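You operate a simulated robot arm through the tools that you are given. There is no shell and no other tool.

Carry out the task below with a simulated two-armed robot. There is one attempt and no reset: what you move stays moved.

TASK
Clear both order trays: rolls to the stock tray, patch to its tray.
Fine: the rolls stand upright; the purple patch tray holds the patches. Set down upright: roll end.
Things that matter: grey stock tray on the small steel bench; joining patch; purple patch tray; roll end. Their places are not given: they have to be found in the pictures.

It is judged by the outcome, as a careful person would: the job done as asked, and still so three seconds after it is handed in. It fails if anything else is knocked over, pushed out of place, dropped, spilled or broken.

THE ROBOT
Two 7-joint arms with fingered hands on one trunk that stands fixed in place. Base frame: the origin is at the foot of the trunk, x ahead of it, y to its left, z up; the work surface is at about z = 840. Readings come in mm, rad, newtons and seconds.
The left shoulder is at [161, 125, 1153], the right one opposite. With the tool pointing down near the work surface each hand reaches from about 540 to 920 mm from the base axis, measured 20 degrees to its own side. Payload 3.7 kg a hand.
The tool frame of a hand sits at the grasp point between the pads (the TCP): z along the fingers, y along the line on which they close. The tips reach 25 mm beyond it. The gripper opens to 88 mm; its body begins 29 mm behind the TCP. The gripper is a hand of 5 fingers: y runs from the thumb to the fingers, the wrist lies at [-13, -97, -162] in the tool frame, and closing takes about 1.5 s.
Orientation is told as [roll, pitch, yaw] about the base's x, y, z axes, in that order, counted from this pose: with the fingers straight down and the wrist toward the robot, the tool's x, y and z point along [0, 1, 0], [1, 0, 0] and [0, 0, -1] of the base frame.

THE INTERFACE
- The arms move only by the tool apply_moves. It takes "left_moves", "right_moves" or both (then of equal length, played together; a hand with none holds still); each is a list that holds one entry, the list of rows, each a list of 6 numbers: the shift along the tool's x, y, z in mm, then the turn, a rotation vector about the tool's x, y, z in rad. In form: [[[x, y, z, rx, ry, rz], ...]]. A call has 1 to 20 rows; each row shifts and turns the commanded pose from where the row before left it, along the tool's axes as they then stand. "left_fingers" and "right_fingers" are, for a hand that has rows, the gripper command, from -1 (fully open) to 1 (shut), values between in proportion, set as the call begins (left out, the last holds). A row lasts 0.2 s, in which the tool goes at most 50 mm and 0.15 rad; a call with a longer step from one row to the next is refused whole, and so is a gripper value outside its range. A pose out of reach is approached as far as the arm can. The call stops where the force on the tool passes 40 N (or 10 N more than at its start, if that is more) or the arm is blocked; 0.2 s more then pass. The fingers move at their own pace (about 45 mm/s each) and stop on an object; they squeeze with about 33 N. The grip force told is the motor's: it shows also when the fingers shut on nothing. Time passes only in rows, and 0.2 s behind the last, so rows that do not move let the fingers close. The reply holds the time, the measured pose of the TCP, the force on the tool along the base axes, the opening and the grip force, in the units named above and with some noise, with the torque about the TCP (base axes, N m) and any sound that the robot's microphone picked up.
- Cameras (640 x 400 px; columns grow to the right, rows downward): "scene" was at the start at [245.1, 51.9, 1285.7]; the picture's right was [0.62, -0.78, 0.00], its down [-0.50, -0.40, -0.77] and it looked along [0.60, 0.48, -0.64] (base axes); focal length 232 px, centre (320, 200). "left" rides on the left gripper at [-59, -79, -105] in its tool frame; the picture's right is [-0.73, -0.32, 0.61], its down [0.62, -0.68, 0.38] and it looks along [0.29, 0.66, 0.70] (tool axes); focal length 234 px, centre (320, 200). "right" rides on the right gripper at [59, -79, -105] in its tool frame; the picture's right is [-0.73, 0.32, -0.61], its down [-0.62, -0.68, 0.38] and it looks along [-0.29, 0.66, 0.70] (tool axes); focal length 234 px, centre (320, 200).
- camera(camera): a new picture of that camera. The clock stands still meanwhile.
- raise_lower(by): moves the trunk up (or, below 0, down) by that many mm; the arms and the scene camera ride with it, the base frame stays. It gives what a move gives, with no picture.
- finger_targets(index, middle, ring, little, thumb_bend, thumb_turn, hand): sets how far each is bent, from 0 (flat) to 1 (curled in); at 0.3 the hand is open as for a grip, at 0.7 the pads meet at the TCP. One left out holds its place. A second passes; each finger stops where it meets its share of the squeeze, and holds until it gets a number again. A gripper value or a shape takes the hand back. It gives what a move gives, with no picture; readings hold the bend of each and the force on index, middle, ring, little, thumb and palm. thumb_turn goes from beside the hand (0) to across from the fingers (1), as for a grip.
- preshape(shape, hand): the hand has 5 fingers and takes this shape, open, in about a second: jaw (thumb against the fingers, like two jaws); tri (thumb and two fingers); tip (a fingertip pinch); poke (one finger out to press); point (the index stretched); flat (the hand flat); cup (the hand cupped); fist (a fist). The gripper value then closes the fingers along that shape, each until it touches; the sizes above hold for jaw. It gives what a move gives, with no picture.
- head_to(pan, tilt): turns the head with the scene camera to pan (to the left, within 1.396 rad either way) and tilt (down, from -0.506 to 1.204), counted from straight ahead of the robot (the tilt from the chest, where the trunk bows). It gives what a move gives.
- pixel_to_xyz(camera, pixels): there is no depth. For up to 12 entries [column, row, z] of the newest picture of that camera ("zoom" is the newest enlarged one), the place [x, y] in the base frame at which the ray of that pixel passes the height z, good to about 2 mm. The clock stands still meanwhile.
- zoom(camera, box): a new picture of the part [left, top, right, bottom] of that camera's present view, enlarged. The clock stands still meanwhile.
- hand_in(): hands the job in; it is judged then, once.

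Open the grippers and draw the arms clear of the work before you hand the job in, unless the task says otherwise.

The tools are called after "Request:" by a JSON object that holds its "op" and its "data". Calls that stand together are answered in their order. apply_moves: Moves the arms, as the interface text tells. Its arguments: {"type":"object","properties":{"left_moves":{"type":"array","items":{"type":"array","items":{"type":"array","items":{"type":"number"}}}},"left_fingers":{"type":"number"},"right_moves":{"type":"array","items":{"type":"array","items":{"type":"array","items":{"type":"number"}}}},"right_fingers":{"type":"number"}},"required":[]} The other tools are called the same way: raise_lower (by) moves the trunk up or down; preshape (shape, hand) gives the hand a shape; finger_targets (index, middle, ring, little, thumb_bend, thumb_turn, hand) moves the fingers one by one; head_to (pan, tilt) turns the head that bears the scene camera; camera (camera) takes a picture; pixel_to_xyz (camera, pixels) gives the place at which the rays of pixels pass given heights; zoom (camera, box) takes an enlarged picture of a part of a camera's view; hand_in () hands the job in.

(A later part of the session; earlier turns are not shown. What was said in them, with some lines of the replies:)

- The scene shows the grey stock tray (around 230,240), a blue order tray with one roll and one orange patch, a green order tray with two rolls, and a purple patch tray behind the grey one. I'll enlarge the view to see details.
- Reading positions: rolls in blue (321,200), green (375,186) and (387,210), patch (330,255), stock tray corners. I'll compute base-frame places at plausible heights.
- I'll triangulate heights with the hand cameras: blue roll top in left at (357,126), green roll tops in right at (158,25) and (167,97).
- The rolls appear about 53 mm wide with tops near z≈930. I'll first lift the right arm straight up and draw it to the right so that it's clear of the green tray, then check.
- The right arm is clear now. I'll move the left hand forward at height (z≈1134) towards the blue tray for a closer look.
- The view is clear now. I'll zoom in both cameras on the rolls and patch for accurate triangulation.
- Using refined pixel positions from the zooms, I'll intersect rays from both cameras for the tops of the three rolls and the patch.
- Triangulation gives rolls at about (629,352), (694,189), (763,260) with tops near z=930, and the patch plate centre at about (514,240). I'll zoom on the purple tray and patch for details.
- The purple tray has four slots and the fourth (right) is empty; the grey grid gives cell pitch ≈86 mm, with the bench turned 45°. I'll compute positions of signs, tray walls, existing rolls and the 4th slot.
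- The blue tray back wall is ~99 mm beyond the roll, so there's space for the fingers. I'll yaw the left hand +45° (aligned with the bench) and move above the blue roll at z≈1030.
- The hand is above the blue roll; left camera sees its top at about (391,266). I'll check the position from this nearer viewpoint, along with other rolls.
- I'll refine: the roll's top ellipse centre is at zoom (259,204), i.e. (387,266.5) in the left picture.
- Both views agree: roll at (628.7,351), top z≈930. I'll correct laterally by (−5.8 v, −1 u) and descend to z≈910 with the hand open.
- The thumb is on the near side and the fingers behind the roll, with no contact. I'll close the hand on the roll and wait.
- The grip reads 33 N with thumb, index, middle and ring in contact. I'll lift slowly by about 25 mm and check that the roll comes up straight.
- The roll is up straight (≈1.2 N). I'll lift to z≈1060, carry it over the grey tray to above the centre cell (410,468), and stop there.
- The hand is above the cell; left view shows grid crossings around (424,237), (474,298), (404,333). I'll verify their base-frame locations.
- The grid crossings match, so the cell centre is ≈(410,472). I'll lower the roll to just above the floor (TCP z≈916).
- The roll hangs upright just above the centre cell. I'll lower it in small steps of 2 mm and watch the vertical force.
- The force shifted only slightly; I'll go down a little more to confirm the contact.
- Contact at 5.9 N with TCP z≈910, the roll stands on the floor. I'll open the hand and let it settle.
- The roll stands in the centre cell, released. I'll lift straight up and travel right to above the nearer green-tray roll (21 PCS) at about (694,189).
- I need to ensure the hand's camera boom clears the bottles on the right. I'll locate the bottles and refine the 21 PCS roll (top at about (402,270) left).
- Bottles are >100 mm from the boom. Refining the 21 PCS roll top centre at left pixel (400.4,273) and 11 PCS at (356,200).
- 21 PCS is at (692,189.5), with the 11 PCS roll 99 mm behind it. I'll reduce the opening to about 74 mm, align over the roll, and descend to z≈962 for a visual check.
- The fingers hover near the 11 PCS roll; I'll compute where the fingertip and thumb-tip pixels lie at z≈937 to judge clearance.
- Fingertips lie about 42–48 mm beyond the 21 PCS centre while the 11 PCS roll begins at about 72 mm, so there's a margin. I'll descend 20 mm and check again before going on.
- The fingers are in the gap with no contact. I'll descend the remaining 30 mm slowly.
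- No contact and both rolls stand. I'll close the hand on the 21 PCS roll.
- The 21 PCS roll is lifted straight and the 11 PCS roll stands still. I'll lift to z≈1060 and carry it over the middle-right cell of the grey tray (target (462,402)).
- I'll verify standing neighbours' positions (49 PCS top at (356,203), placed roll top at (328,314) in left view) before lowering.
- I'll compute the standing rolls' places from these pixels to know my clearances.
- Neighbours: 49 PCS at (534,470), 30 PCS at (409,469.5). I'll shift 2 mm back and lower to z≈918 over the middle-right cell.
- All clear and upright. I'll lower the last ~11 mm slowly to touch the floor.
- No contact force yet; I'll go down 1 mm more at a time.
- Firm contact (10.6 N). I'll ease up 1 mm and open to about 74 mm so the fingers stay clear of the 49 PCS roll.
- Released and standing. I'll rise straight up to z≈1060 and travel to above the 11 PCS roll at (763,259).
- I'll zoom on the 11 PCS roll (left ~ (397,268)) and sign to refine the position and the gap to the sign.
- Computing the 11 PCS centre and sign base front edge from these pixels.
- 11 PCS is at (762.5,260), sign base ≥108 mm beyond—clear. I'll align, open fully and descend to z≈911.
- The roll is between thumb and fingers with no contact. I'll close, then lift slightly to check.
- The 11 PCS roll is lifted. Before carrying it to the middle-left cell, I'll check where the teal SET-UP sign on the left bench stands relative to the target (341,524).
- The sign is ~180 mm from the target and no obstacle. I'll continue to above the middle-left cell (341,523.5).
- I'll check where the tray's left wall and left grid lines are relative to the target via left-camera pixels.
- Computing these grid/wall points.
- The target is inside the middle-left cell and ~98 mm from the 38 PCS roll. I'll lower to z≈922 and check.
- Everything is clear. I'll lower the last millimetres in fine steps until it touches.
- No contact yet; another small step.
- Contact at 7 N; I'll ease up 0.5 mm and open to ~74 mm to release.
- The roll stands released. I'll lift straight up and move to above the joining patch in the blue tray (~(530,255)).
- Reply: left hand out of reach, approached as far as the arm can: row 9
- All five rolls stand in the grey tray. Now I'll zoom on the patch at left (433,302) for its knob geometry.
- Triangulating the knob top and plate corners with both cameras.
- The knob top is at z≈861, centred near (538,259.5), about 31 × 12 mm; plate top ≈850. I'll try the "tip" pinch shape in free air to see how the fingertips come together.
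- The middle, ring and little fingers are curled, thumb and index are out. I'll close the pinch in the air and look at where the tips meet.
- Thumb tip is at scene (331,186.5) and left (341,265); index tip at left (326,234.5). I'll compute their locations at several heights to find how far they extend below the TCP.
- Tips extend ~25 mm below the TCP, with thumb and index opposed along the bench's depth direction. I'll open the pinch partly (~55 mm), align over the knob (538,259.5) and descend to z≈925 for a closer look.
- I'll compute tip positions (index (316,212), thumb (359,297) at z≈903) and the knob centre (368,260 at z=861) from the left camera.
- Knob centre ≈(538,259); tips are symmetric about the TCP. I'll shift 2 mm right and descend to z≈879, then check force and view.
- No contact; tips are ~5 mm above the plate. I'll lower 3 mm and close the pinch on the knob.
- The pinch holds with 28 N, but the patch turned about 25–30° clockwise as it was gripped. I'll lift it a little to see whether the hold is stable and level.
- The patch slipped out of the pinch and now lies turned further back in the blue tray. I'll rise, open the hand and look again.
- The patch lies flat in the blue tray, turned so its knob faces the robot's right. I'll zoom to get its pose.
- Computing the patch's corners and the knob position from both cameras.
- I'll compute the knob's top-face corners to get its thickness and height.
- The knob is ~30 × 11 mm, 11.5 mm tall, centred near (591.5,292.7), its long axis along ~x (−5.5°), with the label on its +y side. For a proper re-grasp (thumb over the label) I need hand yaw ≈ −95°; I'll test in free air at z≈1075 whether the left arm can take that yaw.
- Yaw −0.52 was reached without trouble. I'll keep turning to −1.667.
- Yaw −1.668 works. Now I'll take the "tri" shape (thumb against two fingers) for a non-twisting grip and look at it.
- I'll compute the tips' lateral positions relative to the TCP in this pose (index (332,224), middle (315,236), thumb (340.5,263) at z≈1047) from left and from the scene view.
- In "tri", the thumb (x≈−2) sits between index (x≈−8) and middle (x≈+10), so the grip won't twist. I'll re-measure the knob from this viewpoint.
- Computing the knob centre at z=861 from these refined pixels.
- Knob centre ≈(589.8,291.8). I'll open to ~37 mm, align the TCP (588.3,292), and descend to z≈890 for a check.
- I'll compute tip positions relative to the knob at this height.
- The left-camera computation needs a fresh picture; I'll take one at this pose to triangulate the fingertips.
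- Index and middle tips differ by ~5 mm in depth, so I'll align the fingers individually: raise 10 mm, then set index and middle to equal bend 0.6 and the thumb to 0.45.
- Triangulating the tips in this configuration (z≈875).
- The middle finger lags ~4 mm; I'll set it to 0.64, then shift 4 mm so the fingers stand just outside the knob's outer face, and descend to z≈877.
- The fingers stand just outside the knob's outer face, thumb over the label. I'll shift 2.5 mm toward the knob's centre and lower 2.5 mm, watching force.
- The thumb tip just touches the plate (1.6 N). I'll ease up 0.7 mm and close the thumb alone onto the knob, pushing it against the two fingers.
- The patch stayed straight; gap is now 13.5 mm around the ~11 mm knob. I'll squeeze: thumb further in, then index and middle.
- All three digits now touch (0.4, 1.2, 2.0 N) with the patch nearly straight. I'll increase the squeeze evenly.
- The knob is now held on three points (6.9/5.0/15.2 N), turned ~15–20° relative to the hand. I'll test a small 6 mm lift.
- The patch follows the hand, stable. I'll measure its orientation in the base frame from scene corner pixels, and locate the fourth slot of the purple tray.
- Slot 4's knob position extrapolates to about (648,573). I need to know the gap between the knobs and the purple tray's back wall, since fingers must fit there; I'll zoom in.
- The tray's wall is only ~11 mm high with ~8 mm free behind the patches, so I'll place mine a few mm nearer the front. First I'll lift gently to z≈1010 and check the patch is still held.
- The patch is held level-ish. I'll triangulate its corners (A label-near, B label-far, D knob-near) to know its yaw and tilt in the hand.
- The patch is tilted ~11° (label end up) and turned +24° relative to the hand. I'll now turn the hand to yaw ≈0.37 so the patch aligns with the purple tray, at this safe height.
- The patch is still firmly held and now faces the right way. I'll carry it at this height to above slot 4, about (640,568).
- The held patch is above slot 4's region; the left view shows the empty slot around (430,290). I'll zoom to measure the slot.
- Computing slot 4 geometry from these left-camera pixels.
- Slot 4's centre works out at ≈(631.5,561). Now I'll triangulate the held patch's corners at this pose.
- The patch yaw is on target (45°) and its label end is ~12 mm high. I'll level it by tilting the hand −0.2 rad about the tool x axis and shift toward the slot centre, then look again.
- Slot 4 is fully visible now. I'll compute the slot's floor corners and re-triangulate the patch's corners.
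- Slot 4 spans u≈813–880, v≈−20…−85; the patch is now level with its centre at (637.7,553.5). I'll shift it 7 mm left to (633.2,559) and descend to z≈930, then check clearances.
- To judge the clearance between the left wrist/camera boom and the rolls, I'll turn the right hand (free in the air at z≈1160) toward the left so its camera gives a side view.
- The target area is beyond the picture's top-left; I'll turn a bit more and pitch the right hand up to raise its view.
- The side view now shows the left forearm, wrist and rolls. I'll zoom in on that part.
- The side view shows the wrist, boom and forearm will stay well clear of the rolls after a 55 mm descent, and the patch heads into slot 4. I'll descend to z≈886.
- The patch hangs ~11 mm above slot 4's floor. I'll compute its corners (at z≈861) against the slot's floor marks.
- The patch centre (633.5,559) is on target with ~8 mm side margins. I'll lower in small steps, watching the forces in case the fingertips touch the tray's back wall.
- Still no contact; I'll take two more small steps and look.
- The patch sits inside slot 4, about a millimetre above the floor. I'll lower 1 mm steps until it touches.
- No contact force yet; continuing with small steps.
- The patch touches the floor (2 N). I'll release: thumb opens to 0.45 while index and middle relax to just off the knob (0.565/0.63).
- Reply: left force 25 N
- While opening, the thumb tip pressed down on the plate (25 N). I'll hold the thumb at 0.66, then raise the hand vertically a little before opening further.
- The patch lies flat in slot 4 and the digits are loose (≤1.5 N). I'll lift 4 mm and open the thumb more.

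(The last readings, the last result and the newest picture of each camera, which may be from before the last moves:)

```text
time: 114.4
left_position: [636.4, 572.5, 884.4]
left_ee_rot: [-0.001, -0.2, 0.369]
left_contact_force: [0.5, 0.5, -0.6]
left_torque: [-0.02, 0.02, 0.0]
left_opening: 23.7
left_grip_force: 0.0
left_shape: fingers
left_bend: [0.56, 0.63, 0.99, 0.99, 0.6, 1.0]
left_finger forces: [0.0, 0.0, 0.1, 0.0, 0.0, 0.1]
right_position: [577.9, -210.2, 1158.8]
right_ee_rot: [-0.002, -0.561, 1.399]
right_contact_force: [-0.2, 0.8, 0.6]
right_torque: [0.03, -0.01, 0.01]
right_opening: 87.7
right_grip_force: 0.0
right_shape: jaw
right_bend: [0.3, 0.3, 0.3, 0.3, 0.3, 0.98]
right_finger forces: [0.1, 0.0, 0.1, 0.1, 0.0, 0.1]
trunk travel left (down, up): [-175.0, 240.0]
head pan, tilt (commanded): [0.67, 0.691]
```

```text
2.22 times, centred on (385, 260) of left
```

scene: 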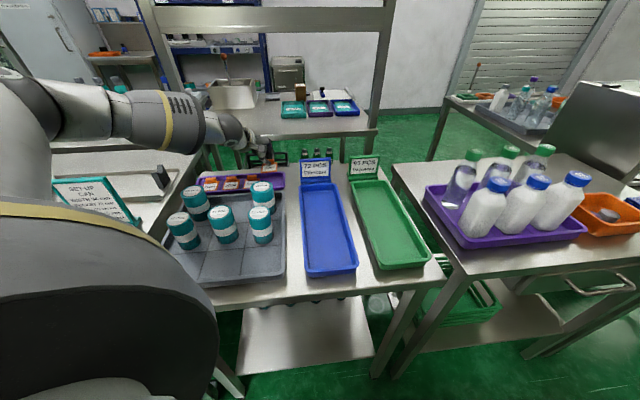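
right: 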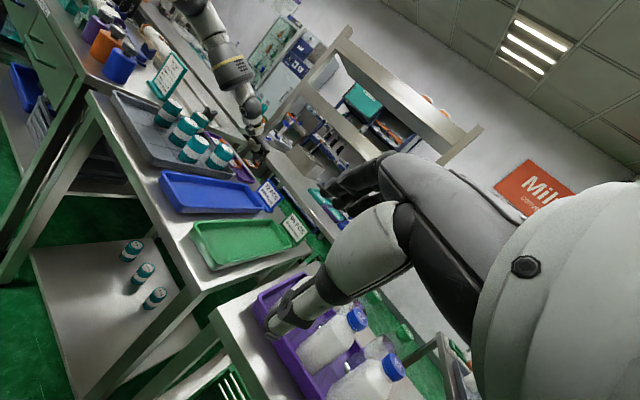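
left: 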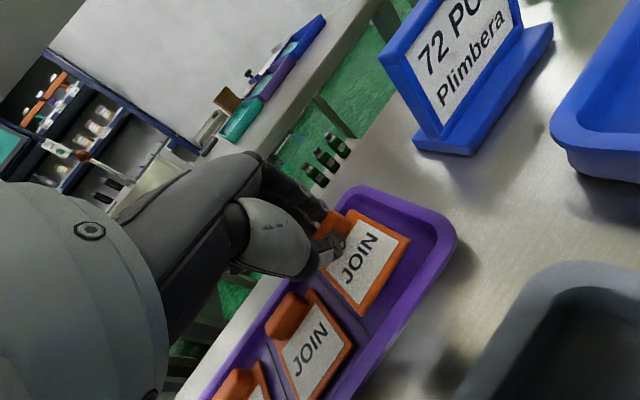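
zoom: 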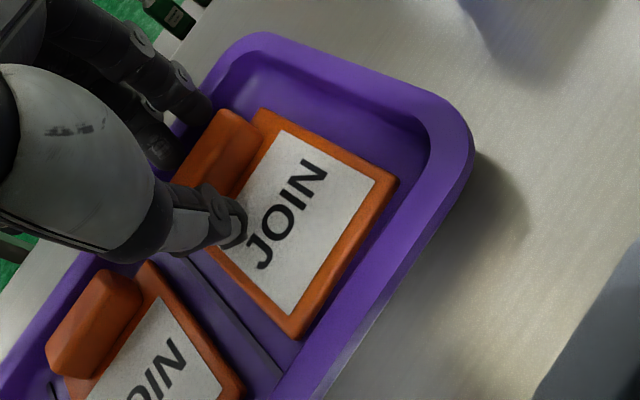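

All digits are free of the patch. I'll lift straight up, slowly first, to z≈1020.

Request:
{"op": "apply_moves", "data": {"left_moves": [[[0, 0.8, -3.9, 0, 0, 0], [0, 1.6, -7.8, 0, 0, 0], [0, 2, -9.8, 0, 0, 0], [0, 4, -19.6, 0, 0, 0], [0, 6, -29.4, 0, 0, 0], [0, 6, -29.4, 0, 0, 0], [0, 6, -29.4, 0, 0, 0], [0, 0, 0, 0, 0, 0]]]}}

Request:
{"op": "camera", "data": {"camera": "scene"}}

Request:
{"op": "zoom", "data": {"camera": "scene", "box": [190, 150, 310, 225]}}

Request:
{"op": "zoom", "data": {"camera": "right", "box": [150, 80, 290, 200]}}

```text
time: 116.2
left_position: [637.1, 572.8, 1015.4]
left_ee_rot: [0.001, -0.199, 0.369]
left_contact_force: [0.0, -0.9, 0.1]
left_torque: [-0.02, 0.03, 0.03]
left_opening: 24.0
left_grip_force: 0.1
left_shape: fingers
left_bend: [0.56, 0.63, 0.99, 0.99, 0.6, 1.0]
left_finger forces: [0.0, 0.0, 0.1, 0.1, 0.0, 0.0]
right_position: [577.4, -211.0, 1157.7]
right_ee_rot: [0.0, -0.561, 1.399]
right_contact_force: [0.3, -0.2, 0.7]
right_torque: [-0.01, 0.01, 0.03]
right_opening: 87.6
right_grip_force: 0.1
right_shape: jaw
right_bend: [0.3, 0.3, 0.3, 0.3, 0.3, 0.98]
right_finger forces: [0.0, 0.0, 0.0, 0.0, 0.0, 0.1]
trunk travel left (down, up): [-175.0, 240.0]
head pan, tilt (commanded): [0.67, 0.691]
```

```text
taken
```

scene: 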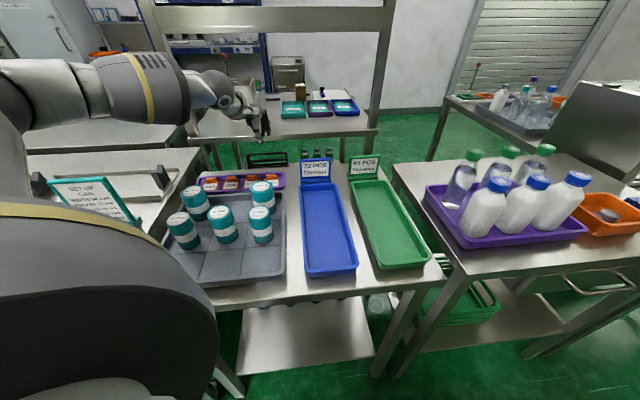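

```text
5.33 times, centred on (250, 188) of scene
```

zoom: 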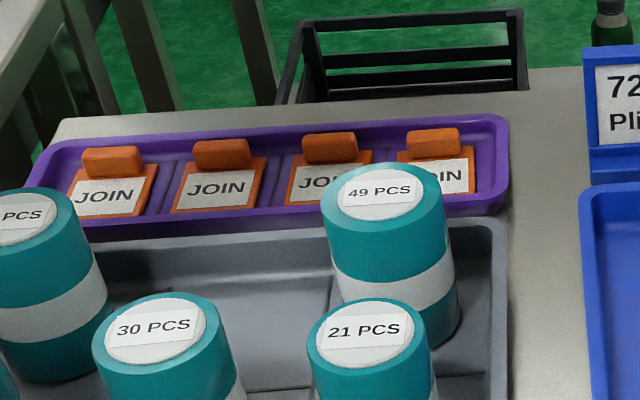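

```text
3.33 times, centred on (220, 140) of right
```

zoom: 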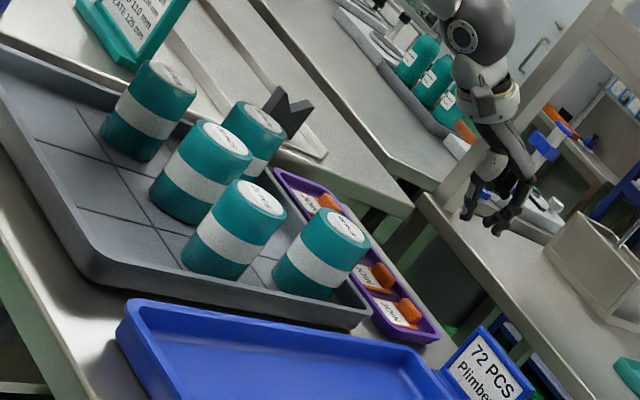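

All four patches lie in the purple tray, the five rolls stand upright in the grey tray and both order trays are empty. I'll level and raise the left hand, then draw it back to its start area, and return the right hand to its plain pose.

Request:
{"op": "apply_moves", "data": {"left_moves": [[[0, 0, 0, 0.1, 0, 0], [0, 0, 0, 0.1, 0, 0], [0, 0, -35, 0, 0, 0], [0, 0, -40, 0, 0, 0], [0, 0, -40, 0, 0, 0], [0, 0, 0, 0, 0, 0]]], "right_moves": [[[0, 0, 0, 0.14, 0, 0], [0, 0, 0, 0.14, 0, 0], [0, 0, 0, 0.14, 0, 0], [0, 0, 0, 0.14, 0, 0], [0, 0, 0, 0, 0, 0.14], [0, 0, 0, 0, 0, 0.14]]]}}

Request:
{"op": "preshape", "data": {"hand": "left", "shape": "jaw"}}

Request:
{"op": "apply_moves", "data": {"left_moves": [[[-3.4, -38.6, 0, 0, 0, 0], [-3.4, -38.6, 0, 0, 0, 0], [-3.4, -38.6, 0, 0, 0, 0], [-3.4, -38.6, 0, 0, 0, 0], [-3.4, -38.6, 0, 0, 0, 0], [-3.4, -38.6, 0, 0, 0, 0], [-3.4, -38.6, 0, 0, 0, 0], [-3.4, -38.6, 0, 0, 0, 0], [-3.4, -38.6, 0, 0, 0, 0], [0, 0, 0, 0, 0, 0.123], [0, 0, 0, 0, 0, 0.123], [0, 0, 0, 0, 0, 0.123], [0, 0, 0, 0, 0, 0]]], "right_moves": [[[0, 0, 0, 0, 0, 0.1244], [0, 0, 0, 0, 0, 0.1244], [0, 0, 0, 0, 0, 0.1244], [0, 0, 0, 0, 0, 0.1244], [0, 0, 0, 0, 0, 0.1244], [0, 0, 0, 0, 0, 0.1244], [0, 0, 0, 0, 0, 0.1244], [0, 0, 0, 0, 0, 0.1244], [0, 0, 0, 0, 0, 0.1244], [0, 0, 0, 0, 0, 0], [0, 0, 0, 0, 0, 0], [0, 0, 0, 0, 0, 0], [0, 0, 0, 0, 0, 0]]], "left_fingers": -1, "right_fingers": -1}}

Request:
{"op": "camera", "data": {"camera": "scene"}}

Request:
{"op": "camera", "data": {"camera": "left"}}

```text
time: 117.6
left_position: [635.1, 572.8, 1130.5]
left_ee_rot: [0.001, 0.001, 0.368]
left_contact_force: [-0.2, 0.1, -0.1]
left_torque: [-0.02, 0.01, 0.02]
left_opening: 24.1
left_grip_force: 0.1
left_shape: fingers
left_bend: [0.56, 0.63, 0.99, 0.99, 0.6, 1.0]
left_finger forces: [0.1, 0.0, 0.1, 0.0, 0.0, 0.0]
right_position: [576.5, -210.9, 1157.3]
right_ee_rot: [-0.001, 0.002, 1.118]
right_contact_force: [0.2, -0.2, 0.7]
right_torque: [0.01, -0.01, 0.01]
right_opening: 87.7
right_grip_force: 0.1
right_shape: jaw
right_bend: [0.3, 0.3, 0.3, 0.3, 0.3, 0.98]
right_finger forces: [0.1, 0.1, 0.0, 0.0, 0.0, 0.0]
trunk travel left (down, up): [-175.0, 240.0]
head pan, tilt (commanded): [0.67, 0.691]
```

```text
time: 118.5
left_position: [635.7, 571.3, 1130.8]
left_ee_rot: [0.001, 0.0, 0.367]
left_contact_force: [-1.1, -0.3, -0.4]
left_torque: [0.02, -0.02, 0.03]
left_opening: 87.3
left_grip_force: 0.0
left_shape: jaw
left_bend: [0.3, 0.3, 0.3, 0.3, 0.3, 0.98]
left_finger forces: [0.0, 0.1, 0.0, 0.0, 0.0, 0.1]
right_position: [578.2, -211.8, 1157.7]
right_ee_rot: [0.001, 0.0, 1.119]
right_contact_force: [0.2, -0.1, 0.6]
right_torque: [-0.02, -0.02, -0.02]
right_opening: 87.6
right_grip_force: 0.0
right_shape: jaw
right_bend: [0.3, 0.3, 0.3, 0.3, 0.3, 0.98]
right_finger forces: [0.1, 0.0, 0.0, 0.1, 0.0, 0.0]
trunk travel left (down, up): [-175.0, 240.0]
head pan, tilt (commanded): [0.67, 0.691]
```

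```text
time: 121.3
left_position: [324.5, 419.6, 1131.8]
left_ee_rot: [-0.002, 0.001, -0.004]
left_contact_force: [0.2, -0.7, -0.8]
left_torque: [0.0, 0.02, 0.03]
left_opening: 87.9
left_grip_force: 0.0
left_shape: jaw
left_bend: [0.3, 0.3, 0.3, 0.3, 0.3, 0.98]
left_finger forces: [0.1, 0.1, 0.0, 0.1, 0.0, 0.0]
right_position: [577.5, -210.8, 1157.1]
right_ee_rot: [0.0, 0.0, -0.002]
right_contact_force: [0.3, 0.3, 0.1]
right_torque: [0.02, -0.02, -0.01]
right_opening: 87.5
right_grip_force: 0.1
right_shape: jaw
right_bend: [0.3, 0.3, 0.3, 0.3, 0.3, 0.98]
right_finger forces: [0.1, 0.1, 0.1, 0.1, 0.0, 0.1]
trunk travel left (down, up): [-175.0, 240.0]
head pan, tilt (commanded): [0.67, 0.691]
```

```text
taken
```

scene: 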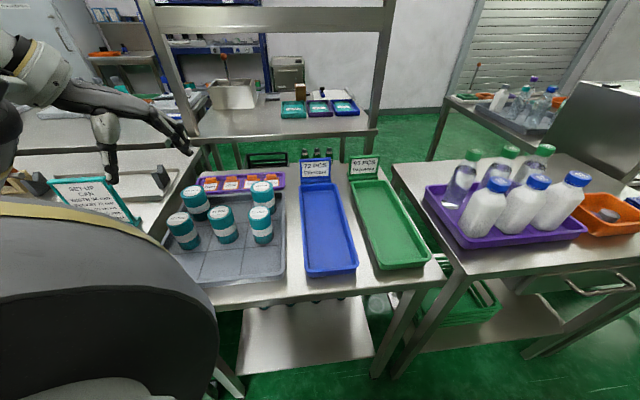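

```text
taken
```

left: 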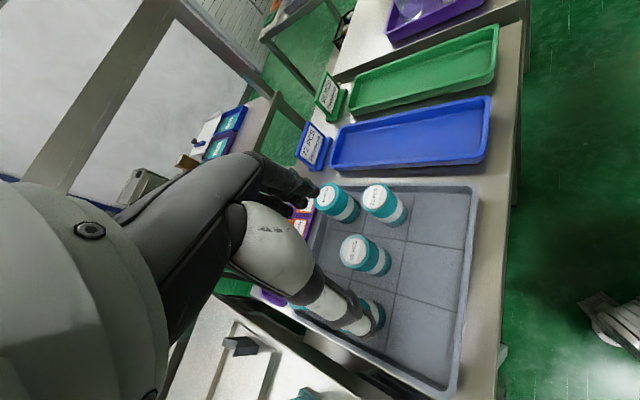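

Both arms are back and open; both order trays are empty. A final zoom to confirm the rolls and patches before handing in.

Request:
{"op": "zoom", "data": {"camera": "scene", "box": [155, 160, 305, 290]}}

Request:
{"op": "zoom", "data": {"camera": "scene", "box": [280, 140, 440, 290]}}

```text
3.08 times, centred on (230, 225) of scene
```

zoom: 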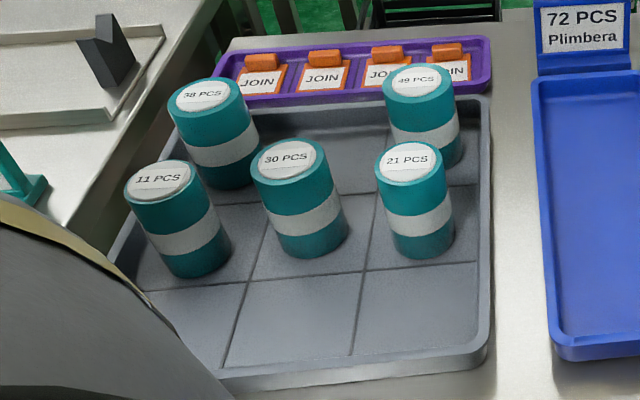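

```text
2.67 times, centred on (360, 215) of scene
```

zoom: 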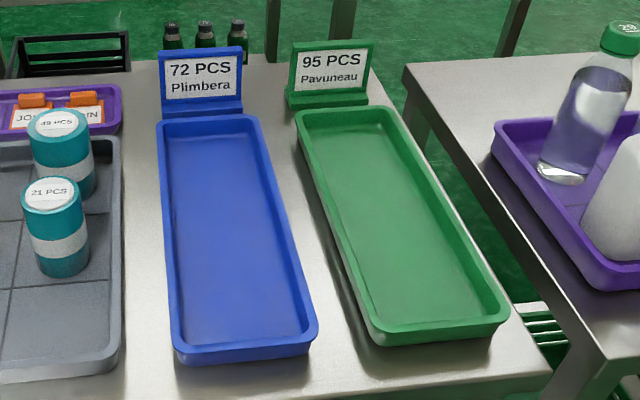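

The five rolls stand upright in the grey tray, the four patches lie in the purple tray, and both order trays are empty with the arms clear. I hand the job in.

Request:
{"op": "hand_in", "data": {}}

```text
The job is handed in.
```

Both order trays are empty. The three rolls stand upright in the grey stock tray, each in its own cell next to the two that were already there. The joining patch is in the free fourth slot of the purple patch tray.

On the first try at the patch it slipped out of the grip while I was lifting it. It stayed inside the blue tray, so I re-gripped it and placed it. I saw nothing else knocked over or moved. Both hands were open and clear of the work when I handed the job in.
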